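You operate a simulated robot arm through the tools that you are given. There is no shell and no other tool.

You are at the controls of a simulated robot arm. One attempt, no reset.

Task
Soak the cream sack's rice in the white tub, then drain it.
Fine: pour it all into the blue-rim basket; fill at the tap past the fill line, not to the brim; wait till the rice is white; put sack and plug back; spill nothing. Set down upright: what you pick out, plug of the white tub.
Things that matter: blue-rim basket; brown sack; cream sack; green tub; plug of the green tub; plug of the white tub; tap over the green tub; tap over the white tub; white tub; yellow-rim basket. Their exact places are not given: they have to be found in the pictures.

Only the result counts: the job must be done as asked and must still hold three seconds after the hand-in. Knocking over, shifting, dropping, spilling or breaking anything else fails it.

Robot
A 6-joint arm with a two-finger parallel gripper on a trunk, on a base that drives. Base frame: it is fixed to the floor where the robot stands at the start and does not move with it; the origin is under the middle of the robot, x ahead of it, y to its left, z up. Units: cm, degrees, N and s.
With the tool pointing down near the work surface it reaches from about 42 to 94 cm from the robot's upright axis, wherever it stands. Its first joint turns from -115.0 to 115.0 degrees. Places, roughly: blue-rim basket (26x25x17 cm) [-30, 370, 70]; brown sack, cream sack [-75, 350, 75]; green tub [0, 380, 70]; plug of the green tub [0, 375, 75]; plug of the white tub [-50, 350, 75]; tap over the green tub [-20, 400, 100]; tap over the white tub [-60, 390, 100]; white tub [-40, 370, 70]; yellow-rim basket [0, 375, 75]. Payload 3.43 kg.
The TCP is the grasp point between the finger pads, 3.4 cm short of the fingertips. In the tool frame z runs along the fingers and y along their closing line. Largest opening 12.8 cm; finger width 2.4, thickness 1.2; the body of the gripper, 4.8 by 13 cm, starts 9.6 cm behind the TCP.
Orientation is told as [roll, pitch, yaw] about the base's x, y, z axes, in that order, counted from this pose: with the fingers straight down and closing along the base's y, the tool's x points along the base's -x, its y along +y and its z along -z.

Tools
- The arm moves only by the tool play_rows. Its argument "series" is a list of rows, each a list of 3 entries, a list of its own where there are three numbers: the shift along the tool's x, y, z in cm, then the turn, a rotation vector about the tool's x, y, z in degrees, then the finger opening in cm, from 0 to 12.8. In form: [[[dx, dy, dz], [ax, ay, az], claw], ...]. A call has 1 to 20 rows; each row shifts and turns the commanded pose from where the row before left it, along the tool's axes as they then stand. Rows are played at 5 a second. More than 5 cm and 8.6 degrees between two rows, or a gripper value outside its range, and nothing of the call is played. A pose out of reach is approached as far as the arm can. The call stops where the force on the tool passes 50 N (or 10 N more than at its start, if that is more) or the arm is blocked; 0.2 s more then pass. The fingers move at their own pace (about 10.8 cm/s each) and stop on an object; they squeeze with about 28 N. The grip force told is the motor's: it shows also when the fingers shut on nothing. Time passes only in rows, and 0.2 s behind the last, so rows that do not move let the fingers close. The reply holds the time, the measured pose of the TCP, the force on the tool along the base axes, the opening and the grip force, in the units named above and with some noise, with the torque about the TCP (base axes, N m) and any sound that the robot's microphone picked up.
- Cameras (640 x 400 px; columns grow to the right, rows downward): "scene" is now at [8.5, 18.06, 114.65]; the picture's right is [-0.14, -0.99, 0.00], its down [-0.46, 0.06, -0.89] and it looks along [0.88, -0.12, -0.46] (base axes); focal length 256 px, centre (320, 200). "wrist" rides on the gripper at [7.6, -1.1, -16] in the tool frame; the picture's right is [0.15, 0.99, 0.00], its down [-0.88, 0.13, -0.46] and it looks along [-0.45, 0.07, 0.89] (tool axes); focal length 234 px, centre (320, 200).
- capture(camera): a new picture of that camera. The clock stands still meanwhile.
- raise_lower(by): slides the trunk up (or, below 0, down) by that many cm; the arm and the scene camera ride with it, the base frame stays. It gives what a move gives, with no picture.
- drive_base(legs): drives the robot by 1 to 6 legs, each [ahead, turn to the left] in cm and degrees, along the robot's own axes; the way and the turn of a leg run together, so that a leg with both is an arc; at most 150 cm and 180 degrees a leg. The arm and the cameras ride along, it lands a little off, and it stops where it bumps. It gives what a move gives.
- pan_tilt(pan, tilt): turns the head with the scene camera to pan (to the left, within 103 degrees either way) and tilt (down, from -29 to 69), counted from straight ahead of the robot. It gives what a move gives.
- pixel_to_xyz(camera, pixels): for up to 12 pixels [column, row] of the newest picture of that camera ("zoom" is the newest enlarged one), the place [x, y, z] in the base frame of the surface seen there, good to about 0.2 cm. The clock stands still meanwhile.
- enlarge(camera, box): a new picture of the part [left, top, right, bottom] of that camera's present view, enlarged. The clock stands still meanwhile.
- finish_job(): hands the job in; it is judged then, once.

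Unless the task says otherwise, let go and move clear before handing in.

The tools are called after ">>>" by a JSON object that holds its "op" and its "data". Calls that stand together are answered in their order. play_rows: Moves the arm, as the interface text tells. Its arguments: {"type":"object","properties":{"series":{"type":"array","items":{"type":"array"}}},"required":["series"]} The other tools are called the same way: raise_lower (by) slides the trunk up or down; drive_base (legs) drives the base; pan_tilt (pan, tilt) turns the head that bears the scene camera; capture (camera) takes a picture; pixel_to_xyz (camera, pixels) gives the place of the surface under pixels of a picture; enlarge (camera, box) takes an enlarged picture of a part of a camera's view; finish_job () hands the job in.

At the start:

```text
time: 0.0
ee_pos: [49.02, 13.57, 88.23]
orientation: [0.0, 0.0, 0.0]
contact_force: [0.6, -0.1, 0.5]
wrist_torque: [-0.04, -0.04, 0.02]
width: 12.81
grip_force: 0.0
trunk travel left (down, up): [-40.0, 39.0]
robot x, y, heading: [-0.16, 0.17, -0.0]
head pan, tilt: [-7.8, 27.4]
```

scene: 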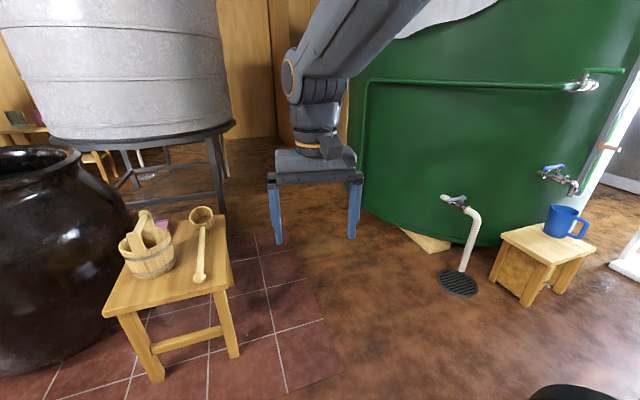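
wrist: 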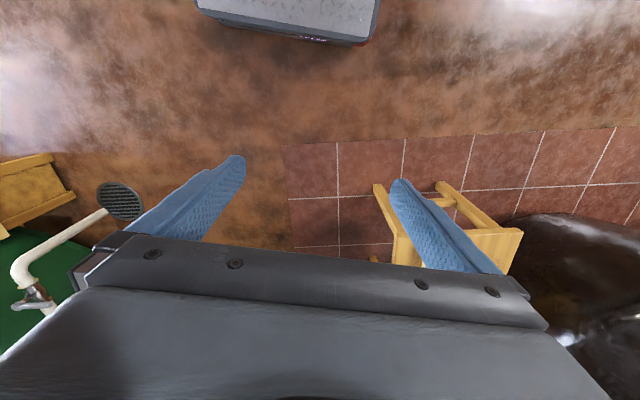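

The first pictures show a room with a stool, tanks and no tubs; the work site lies about 370 cm to the left. I turn the head to the left to look that way.

>>> {"op": "pan_tilt", "data": {"pan": 90, "tilt": 15}}

>>> {"op": "capture", "data": {"camera": "scene"}}

```text
time: 1.7
ee_pos: [48.86, 13.51, 88.23]
orientation: [0.0, 0.0, 0.0]
contact_force: [-0.5, 0.8, 0.4]
wrist_torque: [0.0, 0.0, 0.01]
width: 12.8
grip_force: 0.2
trunk travel left (down, up): [-40.0, 39.0]
robot x, y, heading: [-0.28, 0.07, 0.0]
head pan, tilt: [90.0, 15.0]
```

```text
taken
```

scene: 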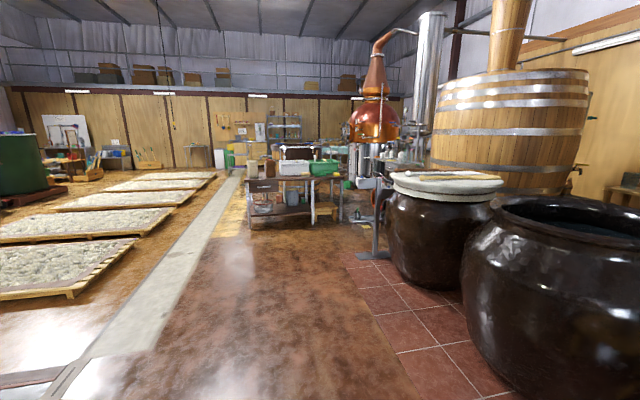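

The bench with the white and green tubs is around pixels (245-345, 150-225). I enlarge it and measure some points.

>>> {"op": "enlarge", "data": {"camera": "scene", "box": [220, 120, 380, 240]}}

>>> {"op": "pixel_to_xyz", "data": {"camera": "scene", "pixels": [[262, 186], [292, 168], [325, 166], [250, 228], [314, 222], [360, 280], [290, 240], [290, 350], [200, 240], [380, 250], [400, 240], [230, 180]]}}

```text
3.33 times, centred on (300, 180) of scene
```

zoom: 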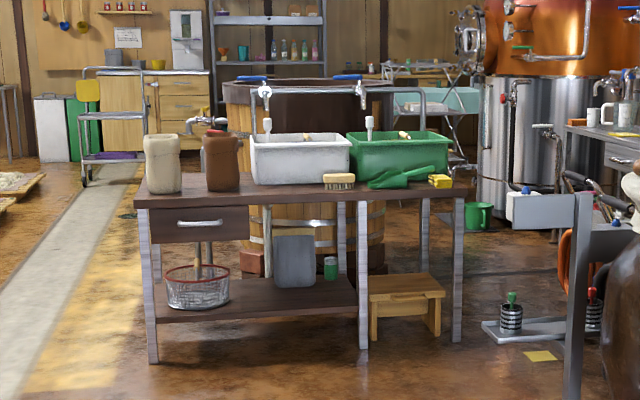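

```text
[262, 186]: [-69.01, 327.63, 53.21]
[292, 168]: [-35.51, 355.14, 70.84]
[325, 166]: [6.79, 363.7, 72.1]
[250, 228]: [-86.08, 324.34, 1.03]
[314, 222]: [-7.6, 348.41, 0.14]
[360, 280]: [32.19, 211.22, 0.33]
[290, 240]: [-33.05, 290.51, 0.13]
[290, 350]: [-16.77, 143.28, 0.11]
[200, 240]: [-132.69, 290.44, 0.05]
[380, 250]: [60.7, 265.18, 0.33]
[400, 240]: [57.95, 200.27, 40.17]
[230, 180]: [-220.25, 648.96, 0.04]
```

The bench front is at y≈325 with the tubs on top. Before turning I check whether the dark jar at pixels (460-640, 190-390) is in the arm's sweep.

>>> {"op": "pixel_to_xyz", "data": {"camera": "scene", "pixels": [[500, 210], [600, 245], [470, 260], [500, 350], [560, 380], [630, 300], [630, 205], [395, 185], [390, 240], [500, 180], [440, 290], [385, 220]]}}

>>> {"op": "pan_tilt", "data": {"pan": 50, "tilt": 30}}

>>> {"op": "capture", "data": {"camera": "scene"}}

```text
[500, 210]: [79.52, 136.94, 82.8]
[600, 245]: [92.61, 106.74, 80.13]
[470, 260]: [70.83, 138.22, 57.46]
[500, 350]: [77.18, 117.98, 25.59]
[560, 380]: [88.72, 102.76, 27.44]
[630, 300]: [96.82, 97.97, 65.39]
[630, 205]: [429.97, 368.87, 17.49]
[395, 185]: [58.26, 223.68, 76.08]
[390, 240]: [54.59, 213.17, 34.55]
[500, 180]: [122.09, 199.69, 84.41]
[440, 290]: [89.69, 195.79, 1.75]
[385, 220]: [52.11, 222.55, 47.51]
```

```text
time: 2.8
ee_pos: [48.91, 13.49, 88.12]
orientation: [0.0, -0.1, 0.0]
contact_force: [0.5, -0.3, -0.5]
wrist_torque: [-0.02, -0.01, -0.04]
width: 12.83
grip_force: 0.0
trunk travel left (down, up): [-40.0, 39.0]
robot x, y, heading: [-0.02, -0.14, -0.1]
head pan, tilt: [50.0, 30.0]
```

```text
taken
```

scene: 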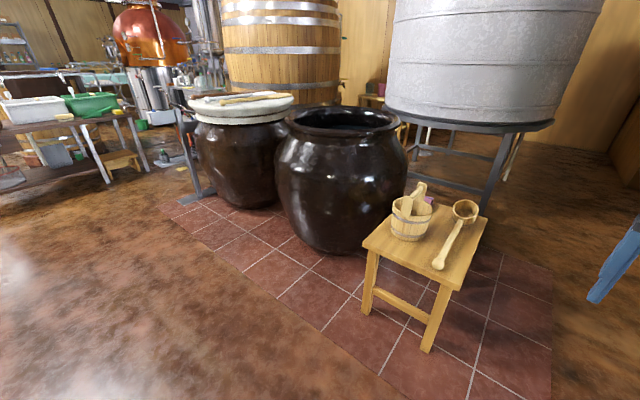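

The jars are well clear (x>70) of a turn in place. I turn left and drive to about 2 m, leaving the final approach for after a closer look.

>>> {"op": "drive_base", "data": {"legs": [[0, 99], [130, 0], [70, -9]]}}

>>> {"op": "pan_tilt", "data": {"pan": 0, "tilt": 25}}

>>> {"op": "capture", "data": {"camera": "scene"}}

```text
time: 17.0
ee_pos: [-40.13, 246.05, 88.19]
orientation: [0.1, -0.1, 89.2]
contact_force: [0.1, 0.0, -0.4]
wrist_torque: [0.02, 0.02, -0.02]
width: 12.81
grip_force: 0.0
trunk travel left (down, up): [-40.0, 39.0]
robot x, y, heading: [-27.56, 197.3, 89.2]
head pan, tilt: [50.0, 30.0]
```

```text
time: 18.2
ee_pos: [-40.17, 246.02, 88.19]
orientation: [0.1, 0.0, 89.2]
contact_force: [-0.5, -0.3, -0.6]
wrist_torque: [0.02, 0.02, 0.0]
width: 12.8
grip_force: 0.0
trunk travel left (down, up): [-40.0, 39.0]
robot x, y, heading: [-27.05, 196.96, 89.3]
head pan, tilt: [0.0, 25.0]
```

```text
taken
```

scene: 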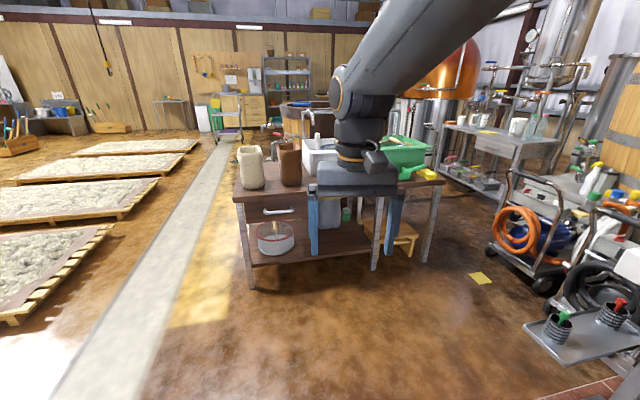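

The arm hides the tubs at pixels (300-430, 100-200). I raise the trunk and shift the arm to the robot's right to clear the view.

>>> {"op": "raise_lower", "data": {"by": 30}}

>>> {"op": "play_rows", "data": {"series": [[[0, -4.5, 0], [0, 0, 0], 12.8], [[0, -4.5, 0], [0, 0, 0], 12.8], [[0, -4.5, 0], [0, 0, 0], 12.8], [[0, -4.5, 0], [0, 0, 0], 12.8], [[0, -4.5, 0], [0, 0, 0], 12.8], [[0, -4.5, 0], [0, 0, 0], 12.8], [[0, -4.5, 0], [0, 0, 0], 12.8], [[0, -4.5, 0], [0, 0, 0], 12.8], [[0, -4.5, 0], [0, 0, 0], 12.8], [[0, -4.5, 0], [0, 0, 0], 12.8]]}}

>>> {"op": "capture", "data": {"camera": "scene"}}

```text
time: 21.2
ee_pos: [-40.1, 246.03, 118.29]
orientation: [0.1, 0.0, 89.2]
contact_force: [0.1, -0.9, -0.2]
wrist_torque: [0.03, 0.03, 0.0]
width: 12.81
grip_force: 0.0
trunk travel left (down, up): [-70.0, 9.0]
robot x, y, heading: [-27.18, 196.67, 89.1]
head pan, tilt: [0.0, 25.0]
```

```text
time: 23.4
ee_pos: [5.29, 245.55, 118.28]
orientation: [0.0, -0.1, 89.2]
contact_force: [-0.1, -0.3, 1.6]
wrist_torque: [0.02, -0.05, -0.03]
width: 12.8
grip_force: 0.0
trunk travel left (down, up): [-70.0, 9.0]
robot x, y, heading: [-27.54, 197.13, 89.1]
head pan, tilt: [0.0, 25.0]
```

```text
taken
```

scene: 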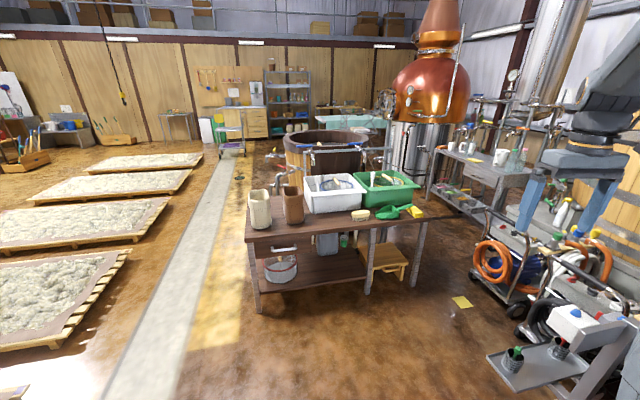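

Now the bench is clear: sacks near (260,208) and (293,204), tubs near (335,190) and (385,185). I enlarge that part.

>>> {"op": "enlarge", "data": {"camera": "scene", "box": [235, 130, 435, 255]}}

>>> {"op": "pixel_to_xyz", "data": {"camera": "scene", "pixels": [[260, 210], [293, 207], [335, 190], [385, 190], [335, 205], [247, 240], [418, 217], [300, 148], [374, 148], [360, 214], [256, 305], [272, 175]]}}

```text
3.20 times, centred on (335, 192) of scene
```

zoom: 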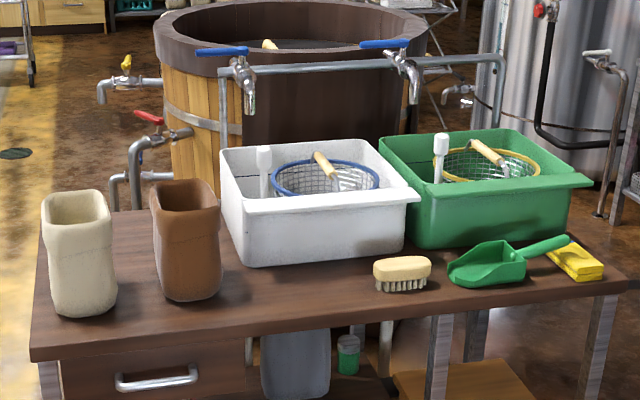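

```text
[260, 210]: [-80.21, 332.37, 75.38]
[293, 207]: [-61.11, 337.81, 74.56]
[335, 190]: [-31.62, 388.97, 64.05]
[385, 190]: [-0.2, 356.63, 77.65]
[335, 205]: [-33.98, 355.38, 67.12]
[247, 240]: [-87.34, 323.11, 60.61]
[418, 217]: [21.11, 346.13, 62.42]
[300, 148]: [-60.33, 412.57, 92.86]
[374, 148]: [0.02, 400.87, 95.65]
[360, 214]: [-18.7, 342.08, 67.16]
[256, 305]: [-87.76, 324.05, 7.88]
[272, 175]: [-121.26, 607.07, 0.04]
```

The bench front edge runs from about (-87,323) to (21,346), so it is turned about 12° and its top is at z≈61.5. I drive closer, square to it, keeping well short of the edge.

>>> {"op": "drive_base", "data": {"legs": [[0, 8.4], [66, 0], [0, 4.5]]}}

>>> {"op": "pan_tilt", "data": {"pan": 0, "tilt": 35}}

>>> {"op": "capture", "data": {"camera": "scene"}}

```text
time: 28.1
ee_pos: [-17.19, 315.91, 118.17]
orientation: [0.0, 0.0, 103.6]
contact_force: [-0.8, -0.5, -0.5]
wrist_torque: [-0.03, 0.03, -0.01]
width: 12.78
grip_force: 0.2
trunk travel left (down, up): [-70.0, 9.0]
robot x, y, heading: [-37.16, 260.98, 103.5]
head pan, tilt: [0.0, 25.0]
```

```text
time: 28.8
ee_pos: [-17.17, 315.97, 118.24]
orientation: [0.0, 0.0, 103.5]
contact_force: [-0.1, 0.0, 0.7]
wrist_torque: [0.03, 0.0, -0.02]
width: 12.79
grip_force: 0.1
trunk travel left (down, up): [-70.0, 9.0]
robot x, y, heading: [-36.43, 260.79, 103.4]
head pan, tilt: [0.0, 35.0]
```

```text
taken
```

scene: 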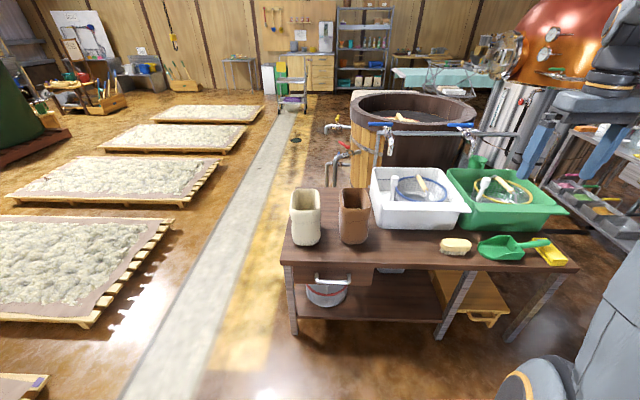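

The tubs are near (420,195) and (505,195) now. I enlarge the white tub with its tap, basket and plug.

>>> {"op": "enlarge", "data": {"camera": "scene", "box": [350, 110, 480, 240]}}

>>> {"op": "pixel_to_xyz", "data": {"camera": "scene", "pixels": [[306, 192], [306, 220], [306, 243], [353, 190], [353, 220], [353, 241], [285, 263], [520, 267], [380, 124], [465, 126], [394, 182], [421, 183]]}}

```text
3.08 times, centred on (415, 175) of scene
```

zoom: 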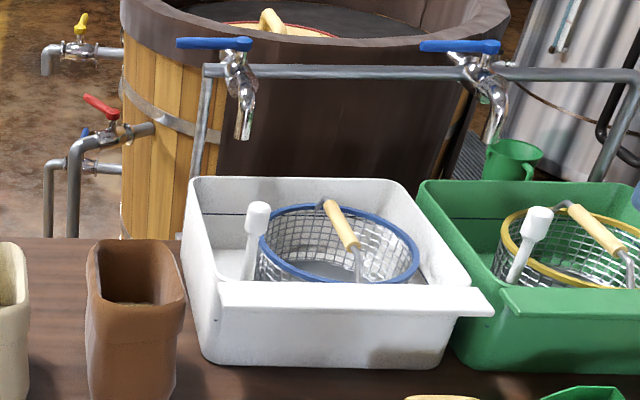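

```text
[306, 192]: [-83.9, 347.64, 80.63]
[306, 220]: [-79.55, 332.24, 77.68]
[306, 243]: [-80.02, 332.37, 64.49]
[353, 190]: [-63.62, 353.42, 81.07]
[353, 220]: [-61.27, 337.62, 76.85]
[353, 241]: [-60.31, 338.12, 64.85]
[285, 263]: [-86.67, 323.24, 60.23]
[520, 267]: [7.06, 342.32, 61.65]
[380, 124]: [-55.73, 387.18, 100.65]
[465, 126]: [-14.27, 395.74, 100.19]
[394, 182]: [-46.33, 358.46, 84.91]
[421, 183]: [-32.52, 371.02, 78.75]
```

The plug's handle top is near (-46,358,85), the lever of the white tub's tap near (-56,387,100.6). I measure the tub rim, basket rim, plug, spout and lever on the zoomed picture.

>>> {"op": "pixel_to_xyz", "data": {"camera": "zoom", "pixels": [[257, 208], [252, 240], [183, 44], [240, 44], [243, 130], [242, 75], [185, 185], [395, 184], [215, 300], [490, 303], [305, 270], [340, 210]]}}

>>> {"op": "pixel_to_xyz", "data": {"camera": "zoom", "pixels": [[262, 250], [418, 255], [335, 285], [325, 207], [350, 240], [358, 275], [240, 218], [370, 212], [275, 285], [215, 345], [425, 360], [310, 350]]}}

```text
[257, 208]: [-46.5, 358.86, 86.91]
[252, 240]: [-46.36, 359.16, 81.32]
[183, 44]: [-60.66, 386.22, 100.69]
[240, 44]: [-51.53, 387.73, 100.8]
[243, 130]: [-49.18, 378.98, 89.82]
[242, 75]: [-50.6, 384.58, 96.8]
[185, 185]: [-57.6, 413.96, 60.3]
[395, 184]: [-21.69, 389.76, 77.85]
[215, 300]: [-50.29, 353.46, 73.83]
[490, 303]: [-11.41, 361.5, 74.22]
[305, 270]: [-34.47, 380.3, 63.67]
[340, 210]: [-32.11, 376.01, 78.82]
```

```text
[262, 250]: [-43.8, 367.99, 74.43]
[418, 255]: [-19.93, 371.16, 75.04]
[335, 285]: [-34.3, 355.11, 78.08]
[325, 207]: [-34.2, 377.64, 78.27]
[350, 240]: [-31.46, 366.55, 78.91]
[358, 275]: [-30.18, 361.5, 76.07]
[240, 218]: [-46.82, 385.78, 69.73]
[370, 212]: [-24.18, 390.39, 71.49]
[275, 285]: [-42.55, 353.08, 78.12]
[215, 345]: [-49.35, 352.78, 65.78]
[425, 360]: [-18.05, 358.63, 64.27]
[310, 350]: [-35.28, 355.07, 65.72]
```

Tub rim z≈78, basket rim z≈75, spout end near (-49.2,379,89.8) inside the tub's back-left. Now I look closely at the sacks.

>>> {"op": "enlarge", "data": {"camera": "scene", "box": [280, 170, 380, 270]}}

```text
4.00 times, centred on (330, 220) of scene
```

zoom: 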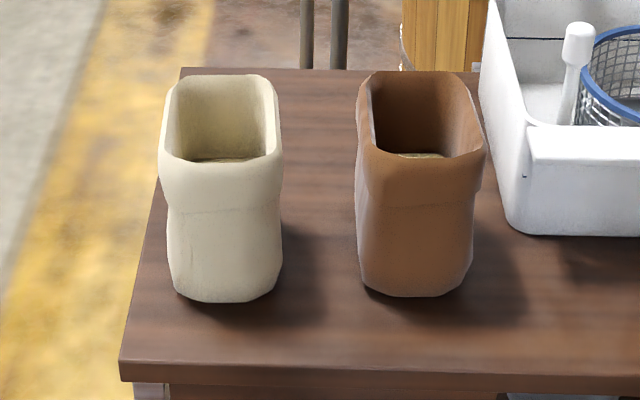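

>>> {"op": "pixel_to_xyz", "data": {"camera": "zoom", "pixels": [[225, 158], [172, 150], [277, 155], [187, 80], [260, 77], [225, 295], [175, 290], [280, 280], [165, 180], [283, 180], [278, 110], [225, 170]]}}

>>> {"op": "pixel_to_xyz", "data": {"camera": "zoom", "pixels": [[168, 105], [225, 75], [225, 163], [220, 240], [425, 160], [365, 150], [480, 155], [420, 72], [360, 270], [520, 232], [480, 68], [420, 292]]}}

```text
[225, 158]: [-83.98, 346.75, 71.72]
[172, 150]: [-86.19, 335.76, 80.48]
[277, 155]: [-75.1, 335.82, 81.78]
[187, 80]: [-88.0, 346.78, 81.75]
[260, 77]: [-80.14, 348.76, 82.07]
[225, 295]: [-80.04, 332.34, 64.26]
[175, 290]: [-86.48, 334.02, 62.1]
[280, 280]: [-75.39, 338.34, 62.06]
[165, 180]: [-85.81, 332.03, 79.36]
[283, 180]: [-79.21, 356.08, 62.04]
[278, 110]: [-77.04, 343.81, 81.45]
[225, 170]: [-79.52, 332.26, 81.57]
```

```text
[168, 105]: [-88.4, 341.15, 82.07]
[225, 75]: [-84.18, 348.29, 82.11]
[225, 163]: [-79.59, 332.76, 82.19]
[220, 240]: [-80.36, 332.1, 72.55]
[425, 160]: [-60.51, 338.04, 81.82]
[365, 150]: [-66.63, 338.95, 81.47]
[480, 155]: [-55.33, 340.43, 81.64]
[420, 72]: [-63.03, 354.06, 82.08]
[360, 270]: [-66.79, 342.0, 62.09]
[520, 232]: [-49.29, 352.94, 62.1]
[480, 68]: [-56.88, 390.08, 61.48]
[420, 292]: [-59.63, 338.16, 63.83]
```

The cream sack is about 11.5 cm wide (left-right), 16.5 cm deep, 20 cm high, centre about (-82,340), rice at z≈72. I look down at the robot's base to judge how near the bench it can stand.

>>> {"op": "pan_tilt", "data": {"pan": 0, "tilt": 69}}

>>> {"op": "capture", "data": {"camera": "scene"}}

```text
time: 29.8
ee_pos: [-17.18, 315.85, 118.18]
orientation: [0.0, 0.0, 103.5]
contact_force: [0.2, 0.4, 0.6]
wrist_torque: [-0.03, 0.01, 0.0]
width: 12.8
grip_force: 0.1
trunk travel left (down, up): [-70.0, 9.0]
robot x, y, heading: [-36.85, 260.81, 103.6]
head pan, tilt: [0.0, 68.8]
```

```text
taken
```

scene: 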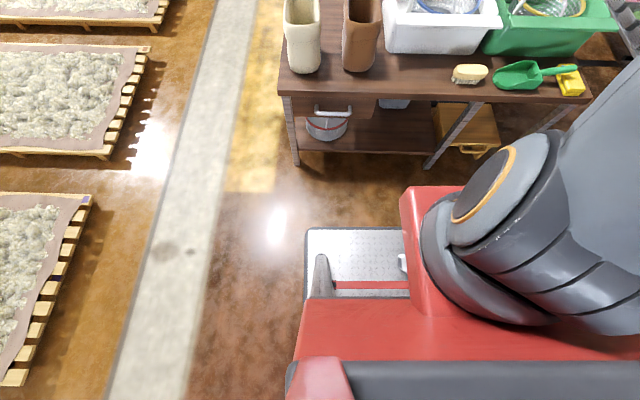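

The grey footplate's front edge is near (360,230) and the red carriage near (405,190). I measure these to know the robot's outline.

>>> {"op": "pixel_to_xyz", "data": {"camera": "scene", "pixels": [[360, 231], [309, 231], [309, 285], [405, 190], [460, 188], [300, 310], [490, 190], [296, 165], [430, 165], [545, 140], [310, 110], [330, 128]]}}

```text
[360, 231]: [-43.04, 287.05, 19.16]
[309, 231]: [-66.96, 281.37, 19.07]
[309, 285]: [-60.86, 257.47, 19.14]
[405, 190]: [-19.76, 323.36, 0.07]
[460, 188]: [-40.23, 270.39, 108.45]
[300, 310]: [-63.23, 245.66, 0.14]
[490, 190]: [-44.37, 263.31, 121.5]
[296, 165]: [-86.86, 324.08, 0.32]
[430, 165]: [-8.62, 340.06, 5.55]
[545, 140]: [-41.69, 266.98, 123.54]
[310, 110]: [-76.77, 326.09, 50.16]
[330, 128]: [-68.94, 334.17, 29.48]
```

The base reaches 27 cm ahead of the axis and 24 cm to each side; the shoulder sits near z≈118 now. I move ahead about 16 cm and square up to the bench (front still ~28 cm short of its edge).

>>> {"op": "drive_base", "data": {"legs": [[0, -16], [16.5, 0], [0, 14]]}}

>>> {"op": "pan_tilt", "data": {"pan": 5, "tilt": 45}}

>>> {"op": "capture", "data": {"camera": "scene"}}

```text
time: 33.0
ee_pos: [-14.18, 331.64, 118.14]
orientation: [0.0, 0.0, 101.2]
contact_force: [-0.1, -0.1, 0.3]
wrist_torque: [-0.01, -0.01, -0.04]
width: 12.78
grip_force: 0.1
trunk travel left (down, up): [-70.0, 9.0]
robot x, y, heading: [-36.39, 277.25, 101.2]
head pan, tilt: [0.0, 68.8]
```

```text
time: 33.9
ee_pos: [-14.28, 331.64, 118.1]
orientation: [0.1, 0.0, 101.1]
contact_force: [0.7, -0.1, -0.4]
wrist_torque: [0.0, 0.0, 0.0]
width: 12.82
grip_force: 0.2
trunk travel left (down, up): [-70.0, 9.0]
robot x, y, heading: [-36.22, 277.42, 101.3]
head pan, tilt: [5.0, 45.0]
```

```text
taken
```

scene: 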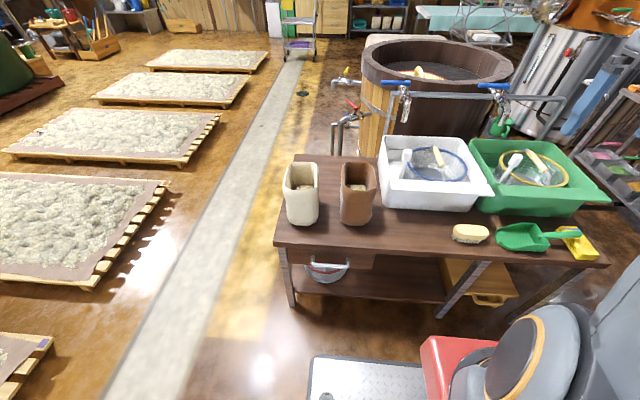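

The view into the tub is better now, white tub around (430,170). I enlarge the tub and then the sacks for precise numbers.

>>> {"op": "enlarge", "data": {"camera": "scene", "box": [365, 70, 505, 220]}}

>>> {"op": "pixel_to_xyz", "data": {"camera": "zoom", "pixels": [[170, 375], [185, 330], [190, 300], [300, 345], [215, 400], [345, 330], [250, 370], [455, 390], [320, 395], [130, 60], [195, 60], [180, 195]]}}

```text
2.67 times, centred on (435, 145) of scene
```

zoom: 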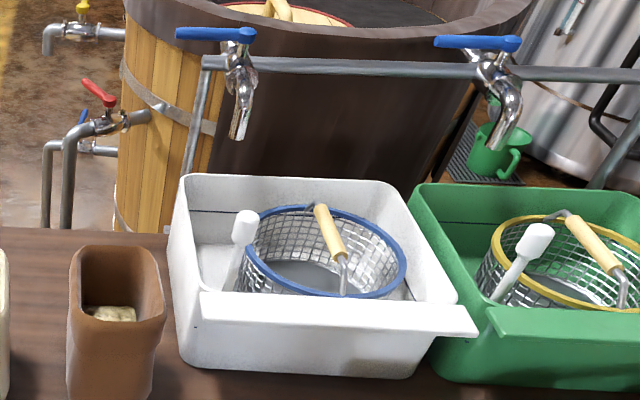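

```text
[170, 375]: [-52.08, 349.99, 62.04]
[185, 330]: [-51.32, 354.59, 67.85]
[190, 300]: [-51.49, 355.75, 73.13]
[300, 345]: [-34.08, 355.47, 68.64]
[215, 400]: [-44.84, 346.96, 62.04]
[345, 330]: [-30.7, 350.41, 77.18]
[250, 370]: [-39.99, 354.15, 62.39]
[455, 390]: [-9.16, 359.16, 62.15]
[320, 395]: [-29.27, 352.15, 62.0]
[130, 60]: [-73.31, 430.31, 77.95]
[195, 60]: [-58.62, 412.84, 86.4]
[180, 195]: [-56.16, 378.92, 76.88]
```

A dark fill line shows on the tub's inner back wall near zoom (215,212). I measure it along with the basket rim, handle and plug.

>>> {"op": "pixel_to_xyz", "data": {"camera": "zoom", "pixels": [[200, 211], [228, 212], [248, 215], [243, 235], [233, 285], [248, 260], [404, 258], [330, 297], [318, 210], [345, 255], [330, 232], [344, 290]]}}

>>> {"op": "pixel_to_xyz", "data": {"camera": "zoom", "pixels": [[190, 180], [300, 178], [395, 188], [425, 240], [455, 298], [205, 292], [330, 318], [300, 280], [225, 260], [239, 130], [180, 34], [250, 34]]}}

```text
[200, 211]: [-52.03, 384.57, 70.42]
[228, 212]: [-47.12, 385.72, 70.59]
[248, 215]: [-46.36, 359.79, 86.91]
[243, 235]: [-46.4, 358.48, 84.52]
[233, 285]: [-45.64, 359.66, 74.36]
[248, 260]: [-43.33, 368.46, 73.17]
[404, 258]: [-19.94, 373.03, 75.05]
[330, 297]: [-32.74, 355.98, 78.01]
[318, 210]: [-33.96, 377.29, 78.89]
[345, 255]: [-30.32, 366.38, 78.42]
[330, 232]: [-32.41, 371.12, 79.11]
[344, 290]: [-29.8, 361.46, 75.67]
```

```text
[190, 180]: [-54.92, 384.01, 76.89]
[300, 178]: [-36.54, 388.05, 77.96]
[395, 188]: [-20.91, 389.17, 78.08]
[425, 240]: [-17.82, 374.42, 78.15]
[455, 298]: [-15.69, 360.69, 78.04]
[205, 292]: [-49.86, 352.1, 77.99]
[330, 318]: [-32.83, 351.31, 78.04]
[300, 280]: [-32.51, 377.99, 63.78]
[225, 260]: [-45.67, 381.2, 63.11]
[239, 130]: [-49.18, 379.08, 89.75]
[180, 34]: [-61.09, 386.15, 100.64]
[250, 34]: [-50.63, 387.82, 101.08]
```

Fill line z≈70.5, tub floor ≈63, rim ≈78; basket centre about (-31.8,370). Now a close look at the cream sack for exact edges before gripping.

>>> {"op": "enlarge", "data": {"camera": "scene", "box": [275, 145, 355, 245]}}

>>> {"op": "pixel_to_xyz", "data": {"camera": "zoom", "pixels": [[130, 205], [130, 240], [130, 290], [260, 205], [260, 240], [262, 285], [150, 310], [240, 312], [190, 250], [150, 250], [240, 250], [200, 165]]}}

```text
4.00 times, centred on (315, 195) of scene
```

zoom: 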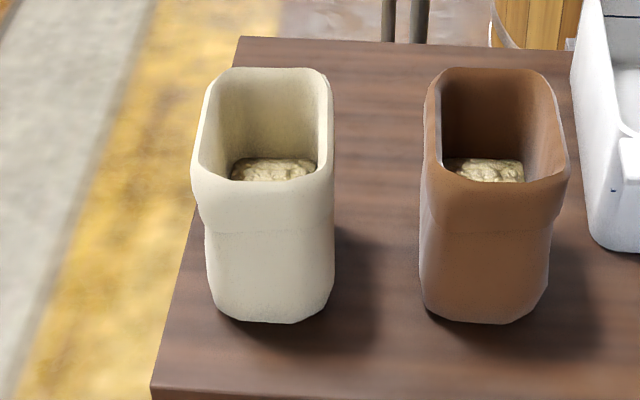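

```text
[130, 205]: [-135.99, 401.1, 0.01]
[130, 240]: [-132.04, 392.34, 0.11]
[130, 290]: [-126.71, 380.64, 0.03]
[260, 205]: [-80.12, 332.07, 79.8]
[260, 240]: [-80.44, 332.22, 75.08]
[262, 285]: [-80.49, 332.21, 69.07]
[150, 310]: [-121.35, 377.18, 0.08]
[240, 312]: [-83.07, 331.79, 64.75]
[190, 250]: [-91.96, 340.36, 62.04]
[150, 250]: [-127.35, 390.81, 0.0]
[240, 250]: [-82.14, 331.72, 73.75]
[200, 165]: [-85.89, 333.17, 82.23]
```

>>> {"op": "pixel_to_xyz", "data": {"camera": "zoom", "pixels": [[208, 255], [211, 265], [215, 275], [222, 265], [240, 265], [290, 265], [310, 265], [322, 265], [328, 265], [332, 265], [333, 240], [331, 285]]}}

>>> {"op": "pixel_to_xyz", "data": {"camera": "zoom", "pixels": [[194, 165], [200, 130], [206, 100], [225, 72], [270, 68], [312, 70], [328, 100], [332, 130], [333, 170], [325, 185], [260, 176], [275, 165]]}}

```text
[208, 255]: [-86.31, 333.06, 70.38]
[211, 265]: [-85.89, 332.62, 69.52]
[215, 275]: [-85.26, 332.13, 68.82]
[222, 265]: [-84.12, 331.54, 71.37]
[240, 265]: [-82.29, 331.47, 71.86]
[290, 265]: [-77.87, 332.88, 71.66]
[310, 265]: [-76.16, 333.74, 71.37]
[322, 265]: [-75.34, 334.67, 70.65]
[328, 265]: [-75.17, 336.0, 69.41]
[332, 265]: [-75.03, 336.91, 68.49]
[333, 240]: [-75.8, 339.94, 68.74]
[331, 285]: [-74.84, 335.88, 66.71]
```

```text
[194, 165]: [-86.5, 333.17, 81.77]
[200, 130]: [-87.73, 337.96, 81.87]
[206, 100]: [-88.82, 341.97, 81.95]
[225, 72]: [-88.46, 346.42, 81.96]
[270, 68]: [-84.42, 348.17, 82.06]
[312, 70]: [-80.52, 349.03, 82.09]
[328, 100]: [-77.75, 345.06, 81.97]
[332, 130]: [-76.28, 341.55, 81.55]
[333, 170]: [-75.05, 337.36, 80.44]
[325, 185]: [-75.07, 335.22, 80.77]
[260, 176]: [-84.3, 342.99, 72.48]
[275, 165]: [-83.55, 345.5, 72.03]
```

The cream sack's faces fit an axis direction of 104.5°: centre about (-82.0,340.0), front face f≈341.6, width ≈11.9 cm (12.8 opening, so tight). I back off a little for arm room, then swing the arm to the left in front of the sack, still high.

>>> {"op": "drive_base", "data": {"legs": [[-14, 0]]}}

>>> {"op": "play_rows", "data": {"series": [[[-1.2, 4.7, 0], [0, 0, 0], 12.8], [[-1.2, 4.7, 0], [0, 0, 0], 12.8], [[-1.2, 4.7, 0], [0, 0, 0], 12.8], [[-1.2, 4.7, 0], [0, 0, 0], 12.8], [[-1.2, 4.7, 0], [0, 0, 0], 12.8], [[-1.2, 4.7, 0], [0, 0, 0], 12.8], [[-1.2, 4.7, 0], [0, 0, 0], 12.8], [[-1.2, 4.7, 0], [0, 0, 0], 12.8], [[-1.2, 4.7, 0], [0, 0, 0], 12.8], [[-1.2, 4.7, 0], [0, 0, 0], 12.8], [[-1.2, 4.7, 0], [0, 0, 0], 12.8], [[-1.2, 4.7, 0], [0, 0, 0], 12.8], [[-1.2, 4.7, 0], [0, 0, 0], 12.8]]}}

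```text
time: 35.2
ee_pos: [-11.45, 317.82, 118.3]
orientation: [0.1, 0.0, 101.0]
contact_force: [0.0, 0.1, 0.8]
wrist_torque: [0.01, -0.01, 0.01]
width: 12.78
grip_force: 0.2
trunk travel left (down, up): [-70.0, 9.0]
robot x, y, heading: [-33.16, 263.69, 100.8]
head pan, tilt: [5.0, 45.0]
```

```text
time: 38.0
ee_pos: [-74.41, 321.68, 118.21]
orientation: [0.0, 0.1, 100.9]
contact_force: [0.6, 0.1, -0.8]
wrist_torque: [-0.01, 0.03, -0.01]
width: 12.81
grip_force: 0.2
trunk travel left (down, up): [-70.0, 9.0]
robot x, y, heading: [-33.16, 263.48, 101.1]
head pan, tilt: [5.0, 45.0]
```

TCP is at (-74.4,321.7,118). I turn the tool to yaw 104.5 and raise it to point forward, 20° below horizontal.

>>> {"op": "play_rows", "data": {"series": [[[0, 0, 0], [0, 0, -3.6], 12.8], [[0, 0, 0], [0, -7.8, 0], 12.8], [[0, 0, 0], [0, -7.8, 0], 12.8], [[0, 0, 0], [0, -7.8, 0], 12.8], [[0, 0, 0], [0, -7.8, 0], 12.8], [[0, 0, 0], [0, -7.8, 0], 12.8], [[0, 0, 0], [0, -7.8, 0], 12.8], [[0, 0, 0], [0, -7.8, 0], 12.8], [[0, 0, 0], [0, -7.8, 0], 12.8], [[0, 0, 0], [0, -7.6, 0], 12.8]]}}

>>> {"op": "capture", "data": {"camera": "scene"}}

>>> {"op": "capture", "data": {"camera": "wrist"}}

```text
time: 40.2
ee_pos: [-74.47, 321.49, 118.22]
orientation: [0.1, -70.0, 104.5]
contact_force: [-0.8, -0.4, -1.2]
wrist_torque: [-0.03, -0.02, 0.06]
width: 12.79
grip_force: 0.1
trunk travel left (down, up): [-70.0, 9.0]
robot x, y, heading: [-33.38, 263.8, 101.2]
head pan, tilt: [5.0, 45.0]
```

```text
taken
```

scene: 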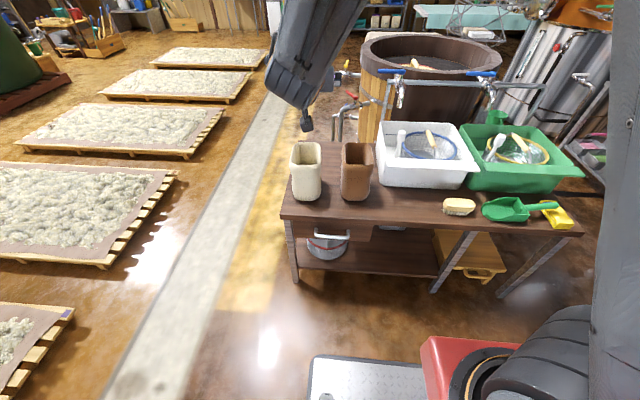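

```text
taken
```

wrist: 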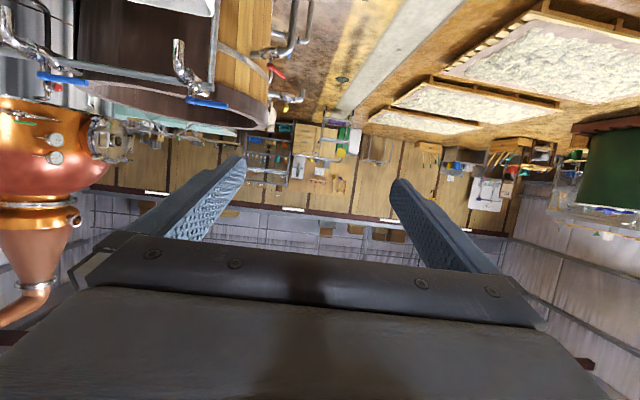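

The tool now points ahead at pitch -70, yaw 104.5. I align sideways with the sack axis (r=5.6) and lower the trunk so the fingers come level with the sack, still ~6 cm short of it.

>>> {"op": "play_rows", "data": {"series": [[[-0.4, 1.35, 1.03], [0, 0, 0], 12.8], [[-0.35, 1.35, 1.04], [0, 0, 0], 12.8], [[0, 0, 0], [0, 0, 0], 12.8]]}}

>>> {"op": "raise_lower", "data": {"by": -35}}

>>> {"op": "capture", "data": {"camera": "scene"}}

>>> {"op": "capture", "data": {"camera": "wrist"}}

```text
time: 41.0
ee_pos: [-77.62, 323.1, 118.34]
orientation: [0.0, -70.1, 104.5]
contact_force: [0.2, -0.6, 0.4]
wrist_torque: [0.02, -0.02, 0.01]
width: 12.79
grip_force: 0.1
trunk travel left (down, up): [-70.0, 9.0]
robot x, y, heading: [-33.4, 263.68, 101.2]
head pan, tilt: [5.0, 45.0]
```

```text
time: 44.4
ee_pos: [-77.48, 322.92, 83.26]
orientation: [0.0, -70.0, 104.5]
contact_force: [0.1, 0.7, 0.5]
wrist_torque: [0.0, 0.0, -0.01]
width: 12.82
grip_force: 0.0
trunk travel left (down, up): [-35.0, 44.0]
robot x, y, heading: [-33.15, 263.81, 100.8]
head pan, tilt: [5.0, 45.0]
```

```text
taken
```

scene: 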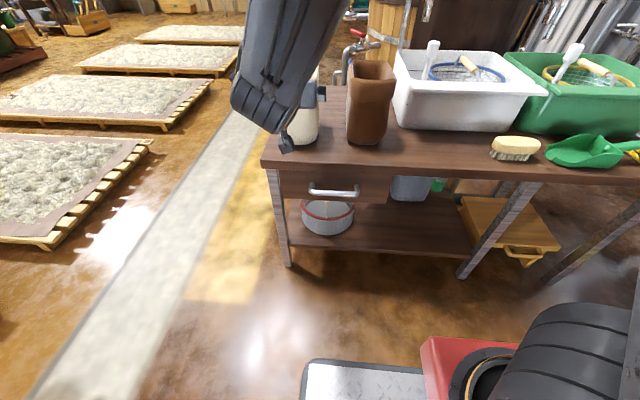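

```text
taken
```

wrist: 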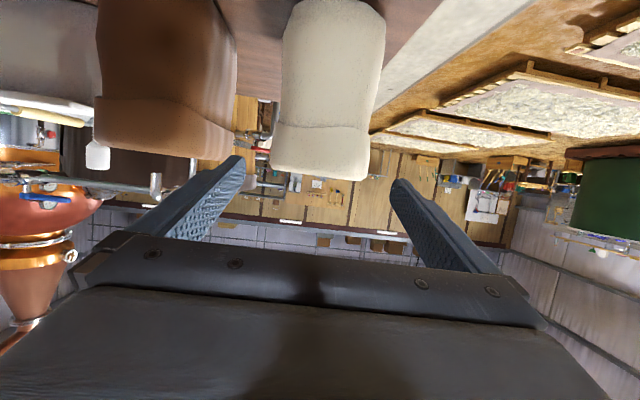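

The sack sits between the fingertips (240,165) and (398,188) in the wrist view. I lower the remaining 12 cm and measure the sack edges from the wrist camera.

>>> {"op": "raise_lower", "data": {"by": -12}}

>>> {"op": "capture", "data": {"camera": "wrist"}}

>>> {"op": "capture", "data": {"camera": "scene"}}

```text
time: 45.9
ee_pos: [-77.45, 322.92, 71.16]
orientation: [0.0, -69.9, 104.5]
contact_force: [-0.2, -0.6, -0.2]
wrist_torque: [0.01, 0.01, 0.02]
width: 12.8
grip_force: 0.1
trunk travel left (down, up): [-23.0, 56.0]
robot x, y, heading: [-33.48, 263.87, 101.2]
head pan, tilt: [5.0, 45.0]
```

```text
taken
```

wrist: 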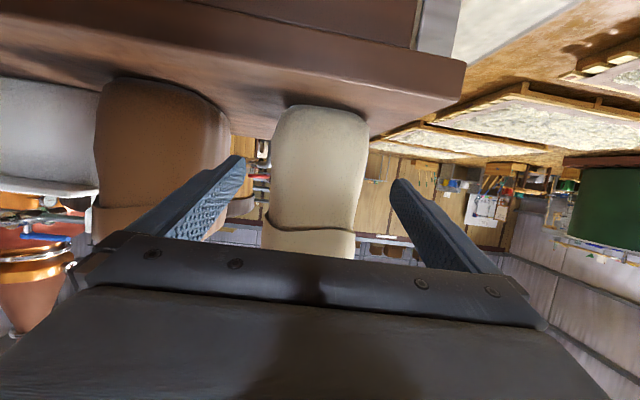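

```text
taken
```

scene: 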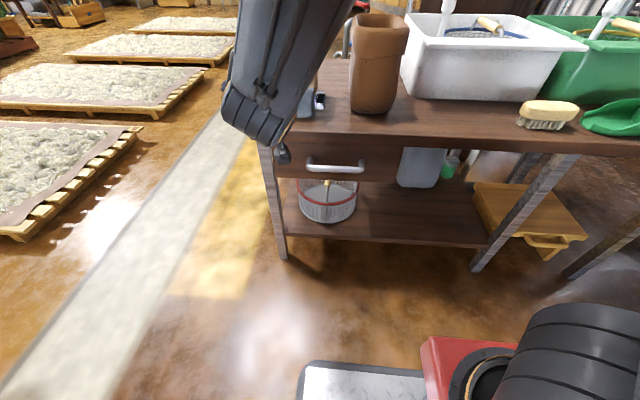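

>>> {"op": "pixel_to_xyz", "data": {"camera": "wrist", "pixels": [[274, 150], [276, 170], [285, 170], [318, 170], [350, 170], [360, 170], [364, 150], [361, 190], [272, 195], [318, 120], [225, 150], [318, 215]]}}

>>> {"op": "enlarge", "data": {"camera": "wrist", "box": [220, 80, 420, 260]}}

```text
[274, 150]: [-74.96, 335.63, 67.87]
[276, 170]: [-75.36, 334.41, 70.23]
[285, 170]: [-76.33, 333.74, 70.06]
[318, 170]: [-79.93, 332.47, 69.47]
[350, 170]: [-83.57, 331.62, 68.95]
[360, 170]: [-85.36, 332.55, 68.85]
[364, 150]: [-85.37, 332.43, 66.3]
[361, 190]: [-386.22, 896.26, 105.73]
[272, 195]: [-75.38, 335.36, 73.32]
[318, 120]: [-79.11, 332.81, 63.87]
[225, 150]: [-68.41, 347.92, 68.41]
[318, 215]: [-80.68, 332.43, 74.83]
```

```text
2.22 times, centred on (320, 170) of wrist
```

zoom: 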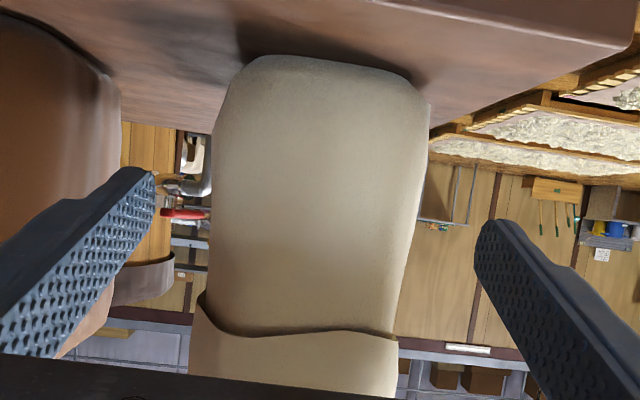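

Measured from the wrist camera the sack body spans about r=0.3…11.5 with the TCP at r≈5.8, so it is centred. I advance 8 cm level and check the forces.

>>> {"op": "play_rows", "data": {"series": [[[-0.684, 0, 1.88], [0, 0, 0], 12.8], [[-0.684, 0, 1.88], [0, 0, 0], 12.8], [[-0.684, 0, 1.88], [0, 0, 0], 12.8], [[-0.684, 0, 1.88], [0, 0, 0], 12.8], [[0, 0, 0], [0, 0, 0], 12.8]]}}

>>> {"op": "capture", "data": {"camera": "wrist"}}

```text
time: 47.1
ee_pos: [-79.69, 330.93, 71.22]
orientation: [0.0, -70.0, 104.7]
contact_force: [-0.5, -0.4, 0.4]
wrist_torque: [0.01, 0.0, 0.0]
width: 12.79
grip_force: 0.1
trunk travel left (down, up): [-23.0, 56.0]
robot x, y, heading: [-33.09, 263.62, 101.3]
head pan, tilt: [5.0, 45.0]
```

```text
taken
```

wrist: 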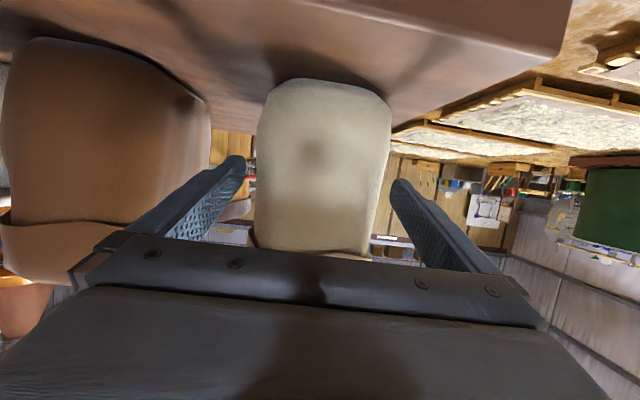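

No contact; the sack edges (257 and 388) lie inside the finger pads (245 and 393). I go on 4 cm in small steps and check again.

>>> {"op": "play_rows", "data": {"series": [[[-0.342, 0, 0.94], [0, 0, 0], 12.8], [[-0.342, 0, 0.94], [0, 0, 0], 12.8], [[-0.342, 0, 0.94], [0, 0, 0], 12.8], [[-0.342, 0, 0.94], [0, 0, 0], 12.8], [[0, 0, 0], [0, 0, 0], 12.8]]}}

>>> {"op": "capture", "data": {"camera": "wrist"}}

```text
time: 48.3
ee_pos: [-80.65, 334.73, 71.18]
orientation: [0.1, -70.0, 104.6]
contact_force: [0.3, 0.6, 0.2]
wrist_torque: [0.01, 0.02, -0.03]
width: 12.79
grip_force: 0.1
trunk travel left (down, up): [-23.0, 56.0]
robot x, y, heading: [-33.18, 263.63, 101.0]
head pan, tilt: [5.0, 45.0]
```

```text
taken
```

wrist: 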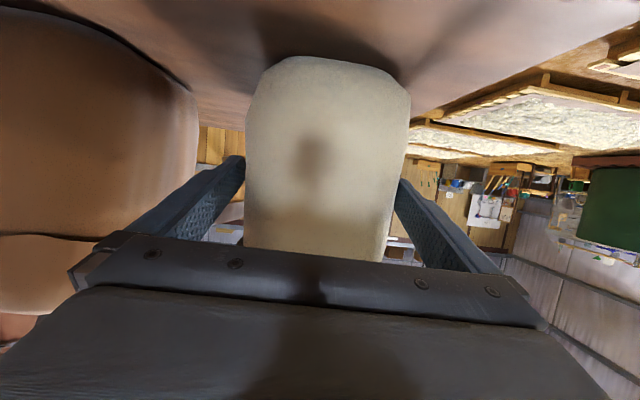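

Still no contact force and the sack is centred between the pads. I go the last 3.8 cm.

>>> {"op": "play_rows", "data": {"series": [[[-0.325, 0, 0.893], [0, 0, 0], 12.8], [[-0.325, 0, 0.893], [0, 0, 0], 12.8], [[-0.325, 0, 0.893], [0, 0, 0], 12.8], [[-0.325, 0, 0.893], [0, 0, 0], 12.8], [[0, 0, 0], [0, 0, 0], 12.8]]}}

>>> {"op": "capture", "data": {"camera": "wrist"}}

>>> {"op": "enlarge", "data": {"camera": "scene", "box": [220, 0, 420, 180]}}

```text
time: 49.5
ee_pos: [-81.54, 338.14, 71.23]
orientation: [0.0, -69.9, 104.6]
contact_force: [0.4, 1.3, -0.7]
wrist_torque: [0.02, -0.03, -0.02]
width: 12.82
grip_force: 0.1
trunk travel left (down, up): [-23.0, 56.0]
robot x, y, heading: [-33.7, 263.61, 101.0]
head pan, tilt: [5.0, 45.0]
```

```text
taken
```

wrist: 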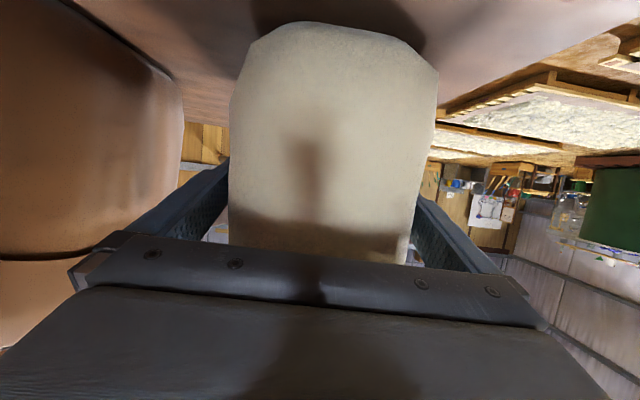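

```text
2.22 times, centred on (320, 90) of scene
```

zoom: 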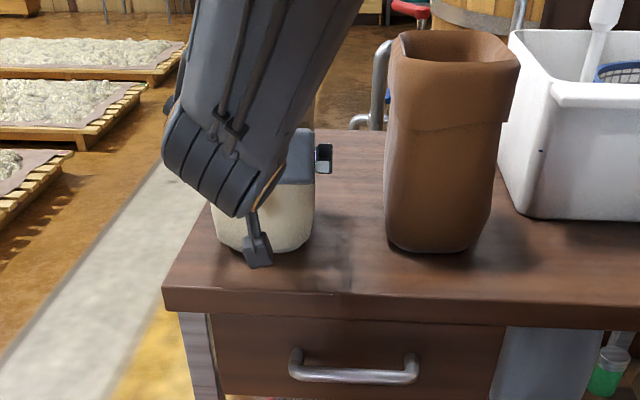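

The TCP is 6 cm into the sack's depth at (-81.54,338.14,71.2) with no contact. I close the fingers.

>>> {"op": "play_rows", "data": {"series": [[[0, 0, 0], [0, 0, 0], 11.5], [[0, 0, 0], [0, 0, 0], 10.5], [[0, 0, 0], [0, 0, 0], 5], [[0, 0, 0], [0, 0, 0], 0], [[0, 0, 0], [0, 0, 0], 0], [[0, 0, 0], [0, 0, 0], 0]]}}

```text
time: 50.9
ee_pos: [-81.47, 338.02, 71.3]
orientation: [0.1, -70.1, 104.6]
contact_force: [-4.7, 0.3, 0.5]
wrist_torque: [0.09, 0.52, 0.37]
width: 11.69
grip_force: 27.8
trunk travel left (down, up): [-23.0, 56.0]
robot x, y, heading: [-33.19, 263.66, 101.0]
head pan, tilt: [5.0, 45.0]
```

Gripped at 11.69 cm with 27.8 N. I lift 3 cm with the trunk and check that the sack follows.

>>> {"op": "raise_lower", "data": {"by": 3}}

>>> {"op": "capture", "data": {"camera": "wrist"}}

>>> {"op": "enlarge", "data": {"camera": "scene", "box": [220, 0, 420, 180]}}

```text
time: 51.6
ee_pos: [-81.48, 338.14, 74.0]
orientation: [-0.1, -69.9, 104.7]
contact_force: [0.6, 0.9, -10.6]
wrist_torque: [-0.29, -0.09, -0.01]
width: 11.66
grip_force: 28.5
trunk travel left (down, up): [-26.0, 53.0]
robot x, y, heading: [-33.44, 263.21, 101.0]
head pan, tilt: [5.0, 45.0]
```

```text
taken
```

wrist: 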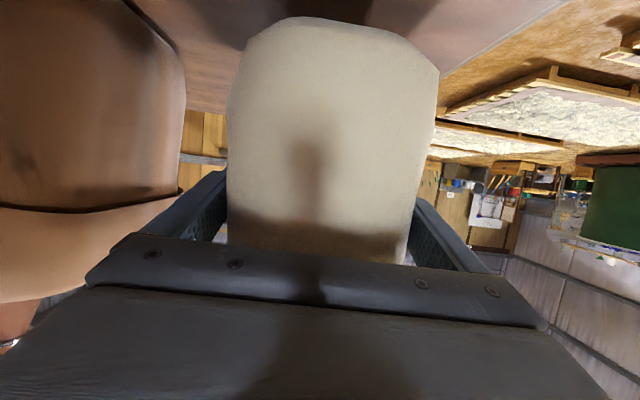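

```text
2.22 times, centred on (320, 90) of scene
```

zoom: 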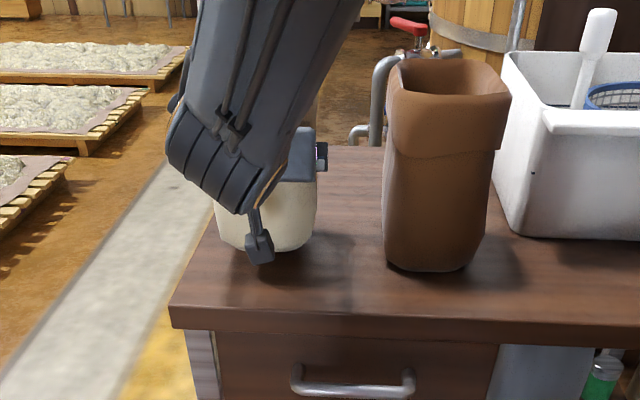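

The sack lifts cleanly (about 1.1 kg). I raise it by 32 cm to clear everything and look again at the basket.

>>> {"op": "raise_lower", "data": {"by": 32}}

>>> {"op": "capture", "data": {"camera": "scene"}}

>>> {"op": "enlarge", "data": {"camera": "scene", "box": [360, 70, 500, 200]}}

```text
time: 54.8
ee_pos: [-81.49, 338.34, 106.08]
orientation: [0.0, -69.9, 104.7]
contact_force: [0.0, -0.1, -10.1]
wrist_torque: [-0.26, -0.08, 0.01]
width: 11.71
grip_force: 27.6
trunk travel left (down, up): [-58.0, 21.0]
robot x, y, heading: [-32.94, 264.09, 101.1]
head pan, tilt: [5.0, 45.0]
```

```text
taken
```

scene: 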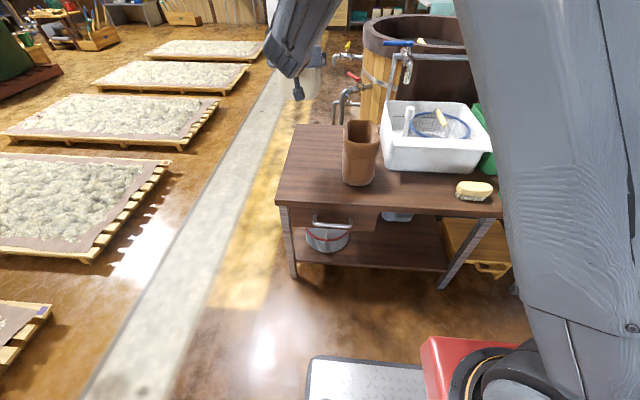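

```text
3.08 times, centred on (430, 135) of scene
```

zoom: 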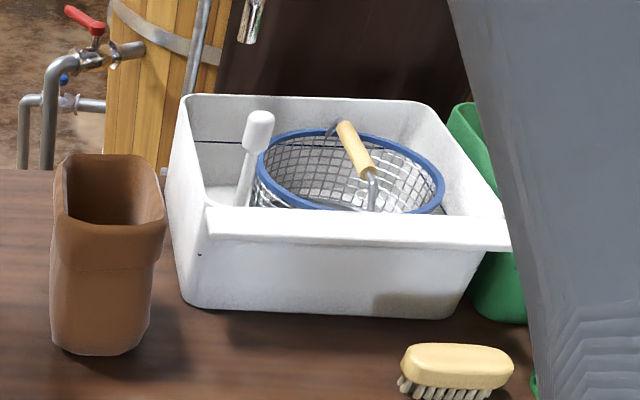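

>>> {"op": "pixel_to_xyz", "data": {"camera": "zoom", "pixels": [[263, 160], [270, 147], [290, 134], [313, 130], [370, 136], [400, 147], [425, 165], [440, 185], [435, 203], [258, 118], [345, 130], [368, 168]]}}

```text
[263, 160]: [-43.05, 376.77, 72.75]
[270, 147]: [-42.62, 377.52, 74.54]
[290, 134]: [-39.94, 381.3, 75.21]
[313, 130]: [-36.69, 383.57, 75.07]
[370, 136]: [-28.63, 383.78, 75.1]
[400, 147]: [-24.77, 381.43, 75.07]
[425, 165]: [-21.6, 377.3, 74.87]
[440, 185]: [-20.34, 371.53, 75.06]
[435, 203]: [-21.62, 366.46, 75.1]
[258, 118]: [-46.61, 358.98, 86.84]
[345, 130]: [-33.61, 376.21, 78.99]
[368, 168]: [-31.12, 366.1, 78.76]
```

The basket rim fits a circle centred at (-32.35,371.9), radius 12; the spout end is at rel. (-16.9,7.1) and the plug at rel. (-14.2,-12.9). I turn the sack to yaw 112 (keeps it off the tap) and carry it to the left of the basket at about z 102.

>>> {"op": "play_rows", "data": {"series": [[[0, 0, 0], [-3.48, 0, -1.27], 0], [[0, 0, 0], [-3.48, 0, -1.27], 0], [[0, -2.4, 0.6], [0, 0, 0], 0], [[0, -2.4, 0.6], [0, 0, 0], 0], [[0, -2.4, 0.6], [0, 0, 0], 0], [[0, -2.4, 0.6], [0, 0, 0], 0], [[0, -2.4, 0.6], [0, 0, 0], 0], [[0, -2.4, 0.6], [0, 0, 0], 0], [[0, -2.4, 0.6], [0, 0, 0], 0], [[0, -2.4, 0.6], [0, 0, 0], 0], [[0, -2.4, 0.6], [0, 0, 0], 0], [[0, -2.4, 0.6], [0, 0, 0], 0], [[0, -2.4, 0.6], [0, 0, 0], 0], [[0, -2.4, 0.6], [0, 0, 0], 0], [[0, 0, 0], [0, 0, 0], 0]]}}

>>> {"op": "capture", "data": {"camera": "scene"}}

```text
time: 58.0
ee_pos: [-71.13, 347.58, 104.57]
orientation: [-1.3, -69.6, 112.0]
contact_force: [0.7, 0.7, -10.5]
wrist_torque: [-0.24, -0.07, -0.02]
width: 11.69
grip_force: 28.5
out of reach, approached as far as the arm can: row 8, 9, 10, 11, 12, 13, 14
trunk travel left (down, up): [-58.0, 21.0]
robot x, y, heading: [-33.3, 263.72, 100.7]
head pan, tilt: [5.0, 45.0]
```

```text
taken
```

scene: 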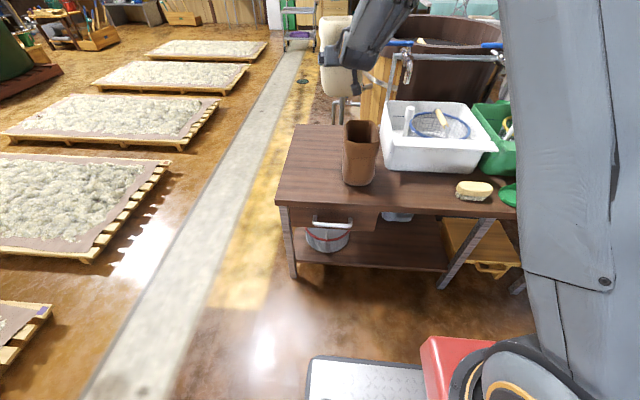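

The arm ran out of reach at (-71.1,347.6), so I drive the base 18 cm ahead (its front stays ~23 cm short of the bench) and continue from there; the sack stays clear of the tap.

>>> {"op": "drive_base", "data": {"legs": [[18, 0]]}}

>>> {"op": "capture", "data": {"camera": "scene"}}

```text
time: 59.5
ee_pos: [-74.59, 365.52, 104.62]
orientation: [-1.3, -69.6, 112.0]
contact_force: [-0.4, -0.1, -11.3]
wrist_torque: [-0.23, -0.11, 0.03]
width: 11.67
grip_force: 27.9
trunk travel left (down, up): [-58.0, 21.0]
robot x, y, heading: [-36.98, 281.58, 101.1]
head pan, tilt: [5.0, 45.0]
```

```text
taken
```

scene: 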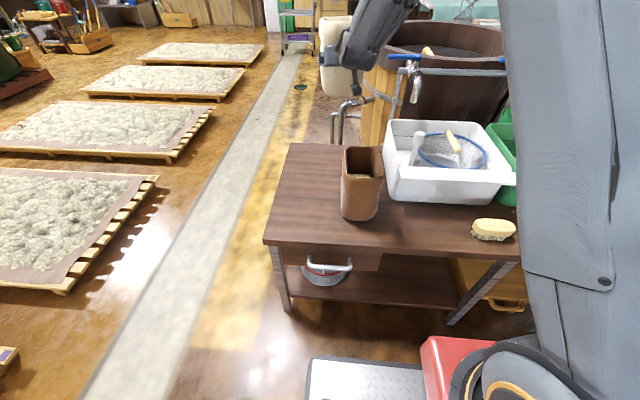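

The sack hangs at (-74.6,365.5). To be safe against any jump of the commanded pose toward the tap lever, I raise the trunk 10 cm first, then make a small pull-back move.

>>> {"op": "raise_lower", "data": {"by": 10}}

>>> {"op": "play_rows", "data": {"series": [[[0.342, 0, -0.94], [0, 0, 0], 0]]}}

```text
time: 60.9
ee_pos: [-74.45, 365.6, 114.51]
orientation: [-1.3, -69.5, 112.0]
contact_force: [0.3, 0.3, -10.6]
wrist_torque: [-0.22, -0.09, -0.05]
width: 11.69
grip_force: 27.8
trunk travel left (down, up): [-68.0, 11.0]
robot x, y, heading: [-36.87, 281.56, 101.0]
head pan, tilt: [5.0, 45.0]
```

```text
time: 61.3
ee_pos: [-74.21, 364.68, 114.58]
orientation: [-1.4, -69.6, 112.0]
contact_force: [0.5, 0.3, -10.5]
wrist_torque: [-0.23, -0.09, -0.01]
width: 11.69
grip_force: 28.1
trunk travel left (down, up): [-68.0, 11.0]
robot x, y, heading: [-36.53, 281.62, 100.9]
head pan, tilt: [5.0, 45.0]
```

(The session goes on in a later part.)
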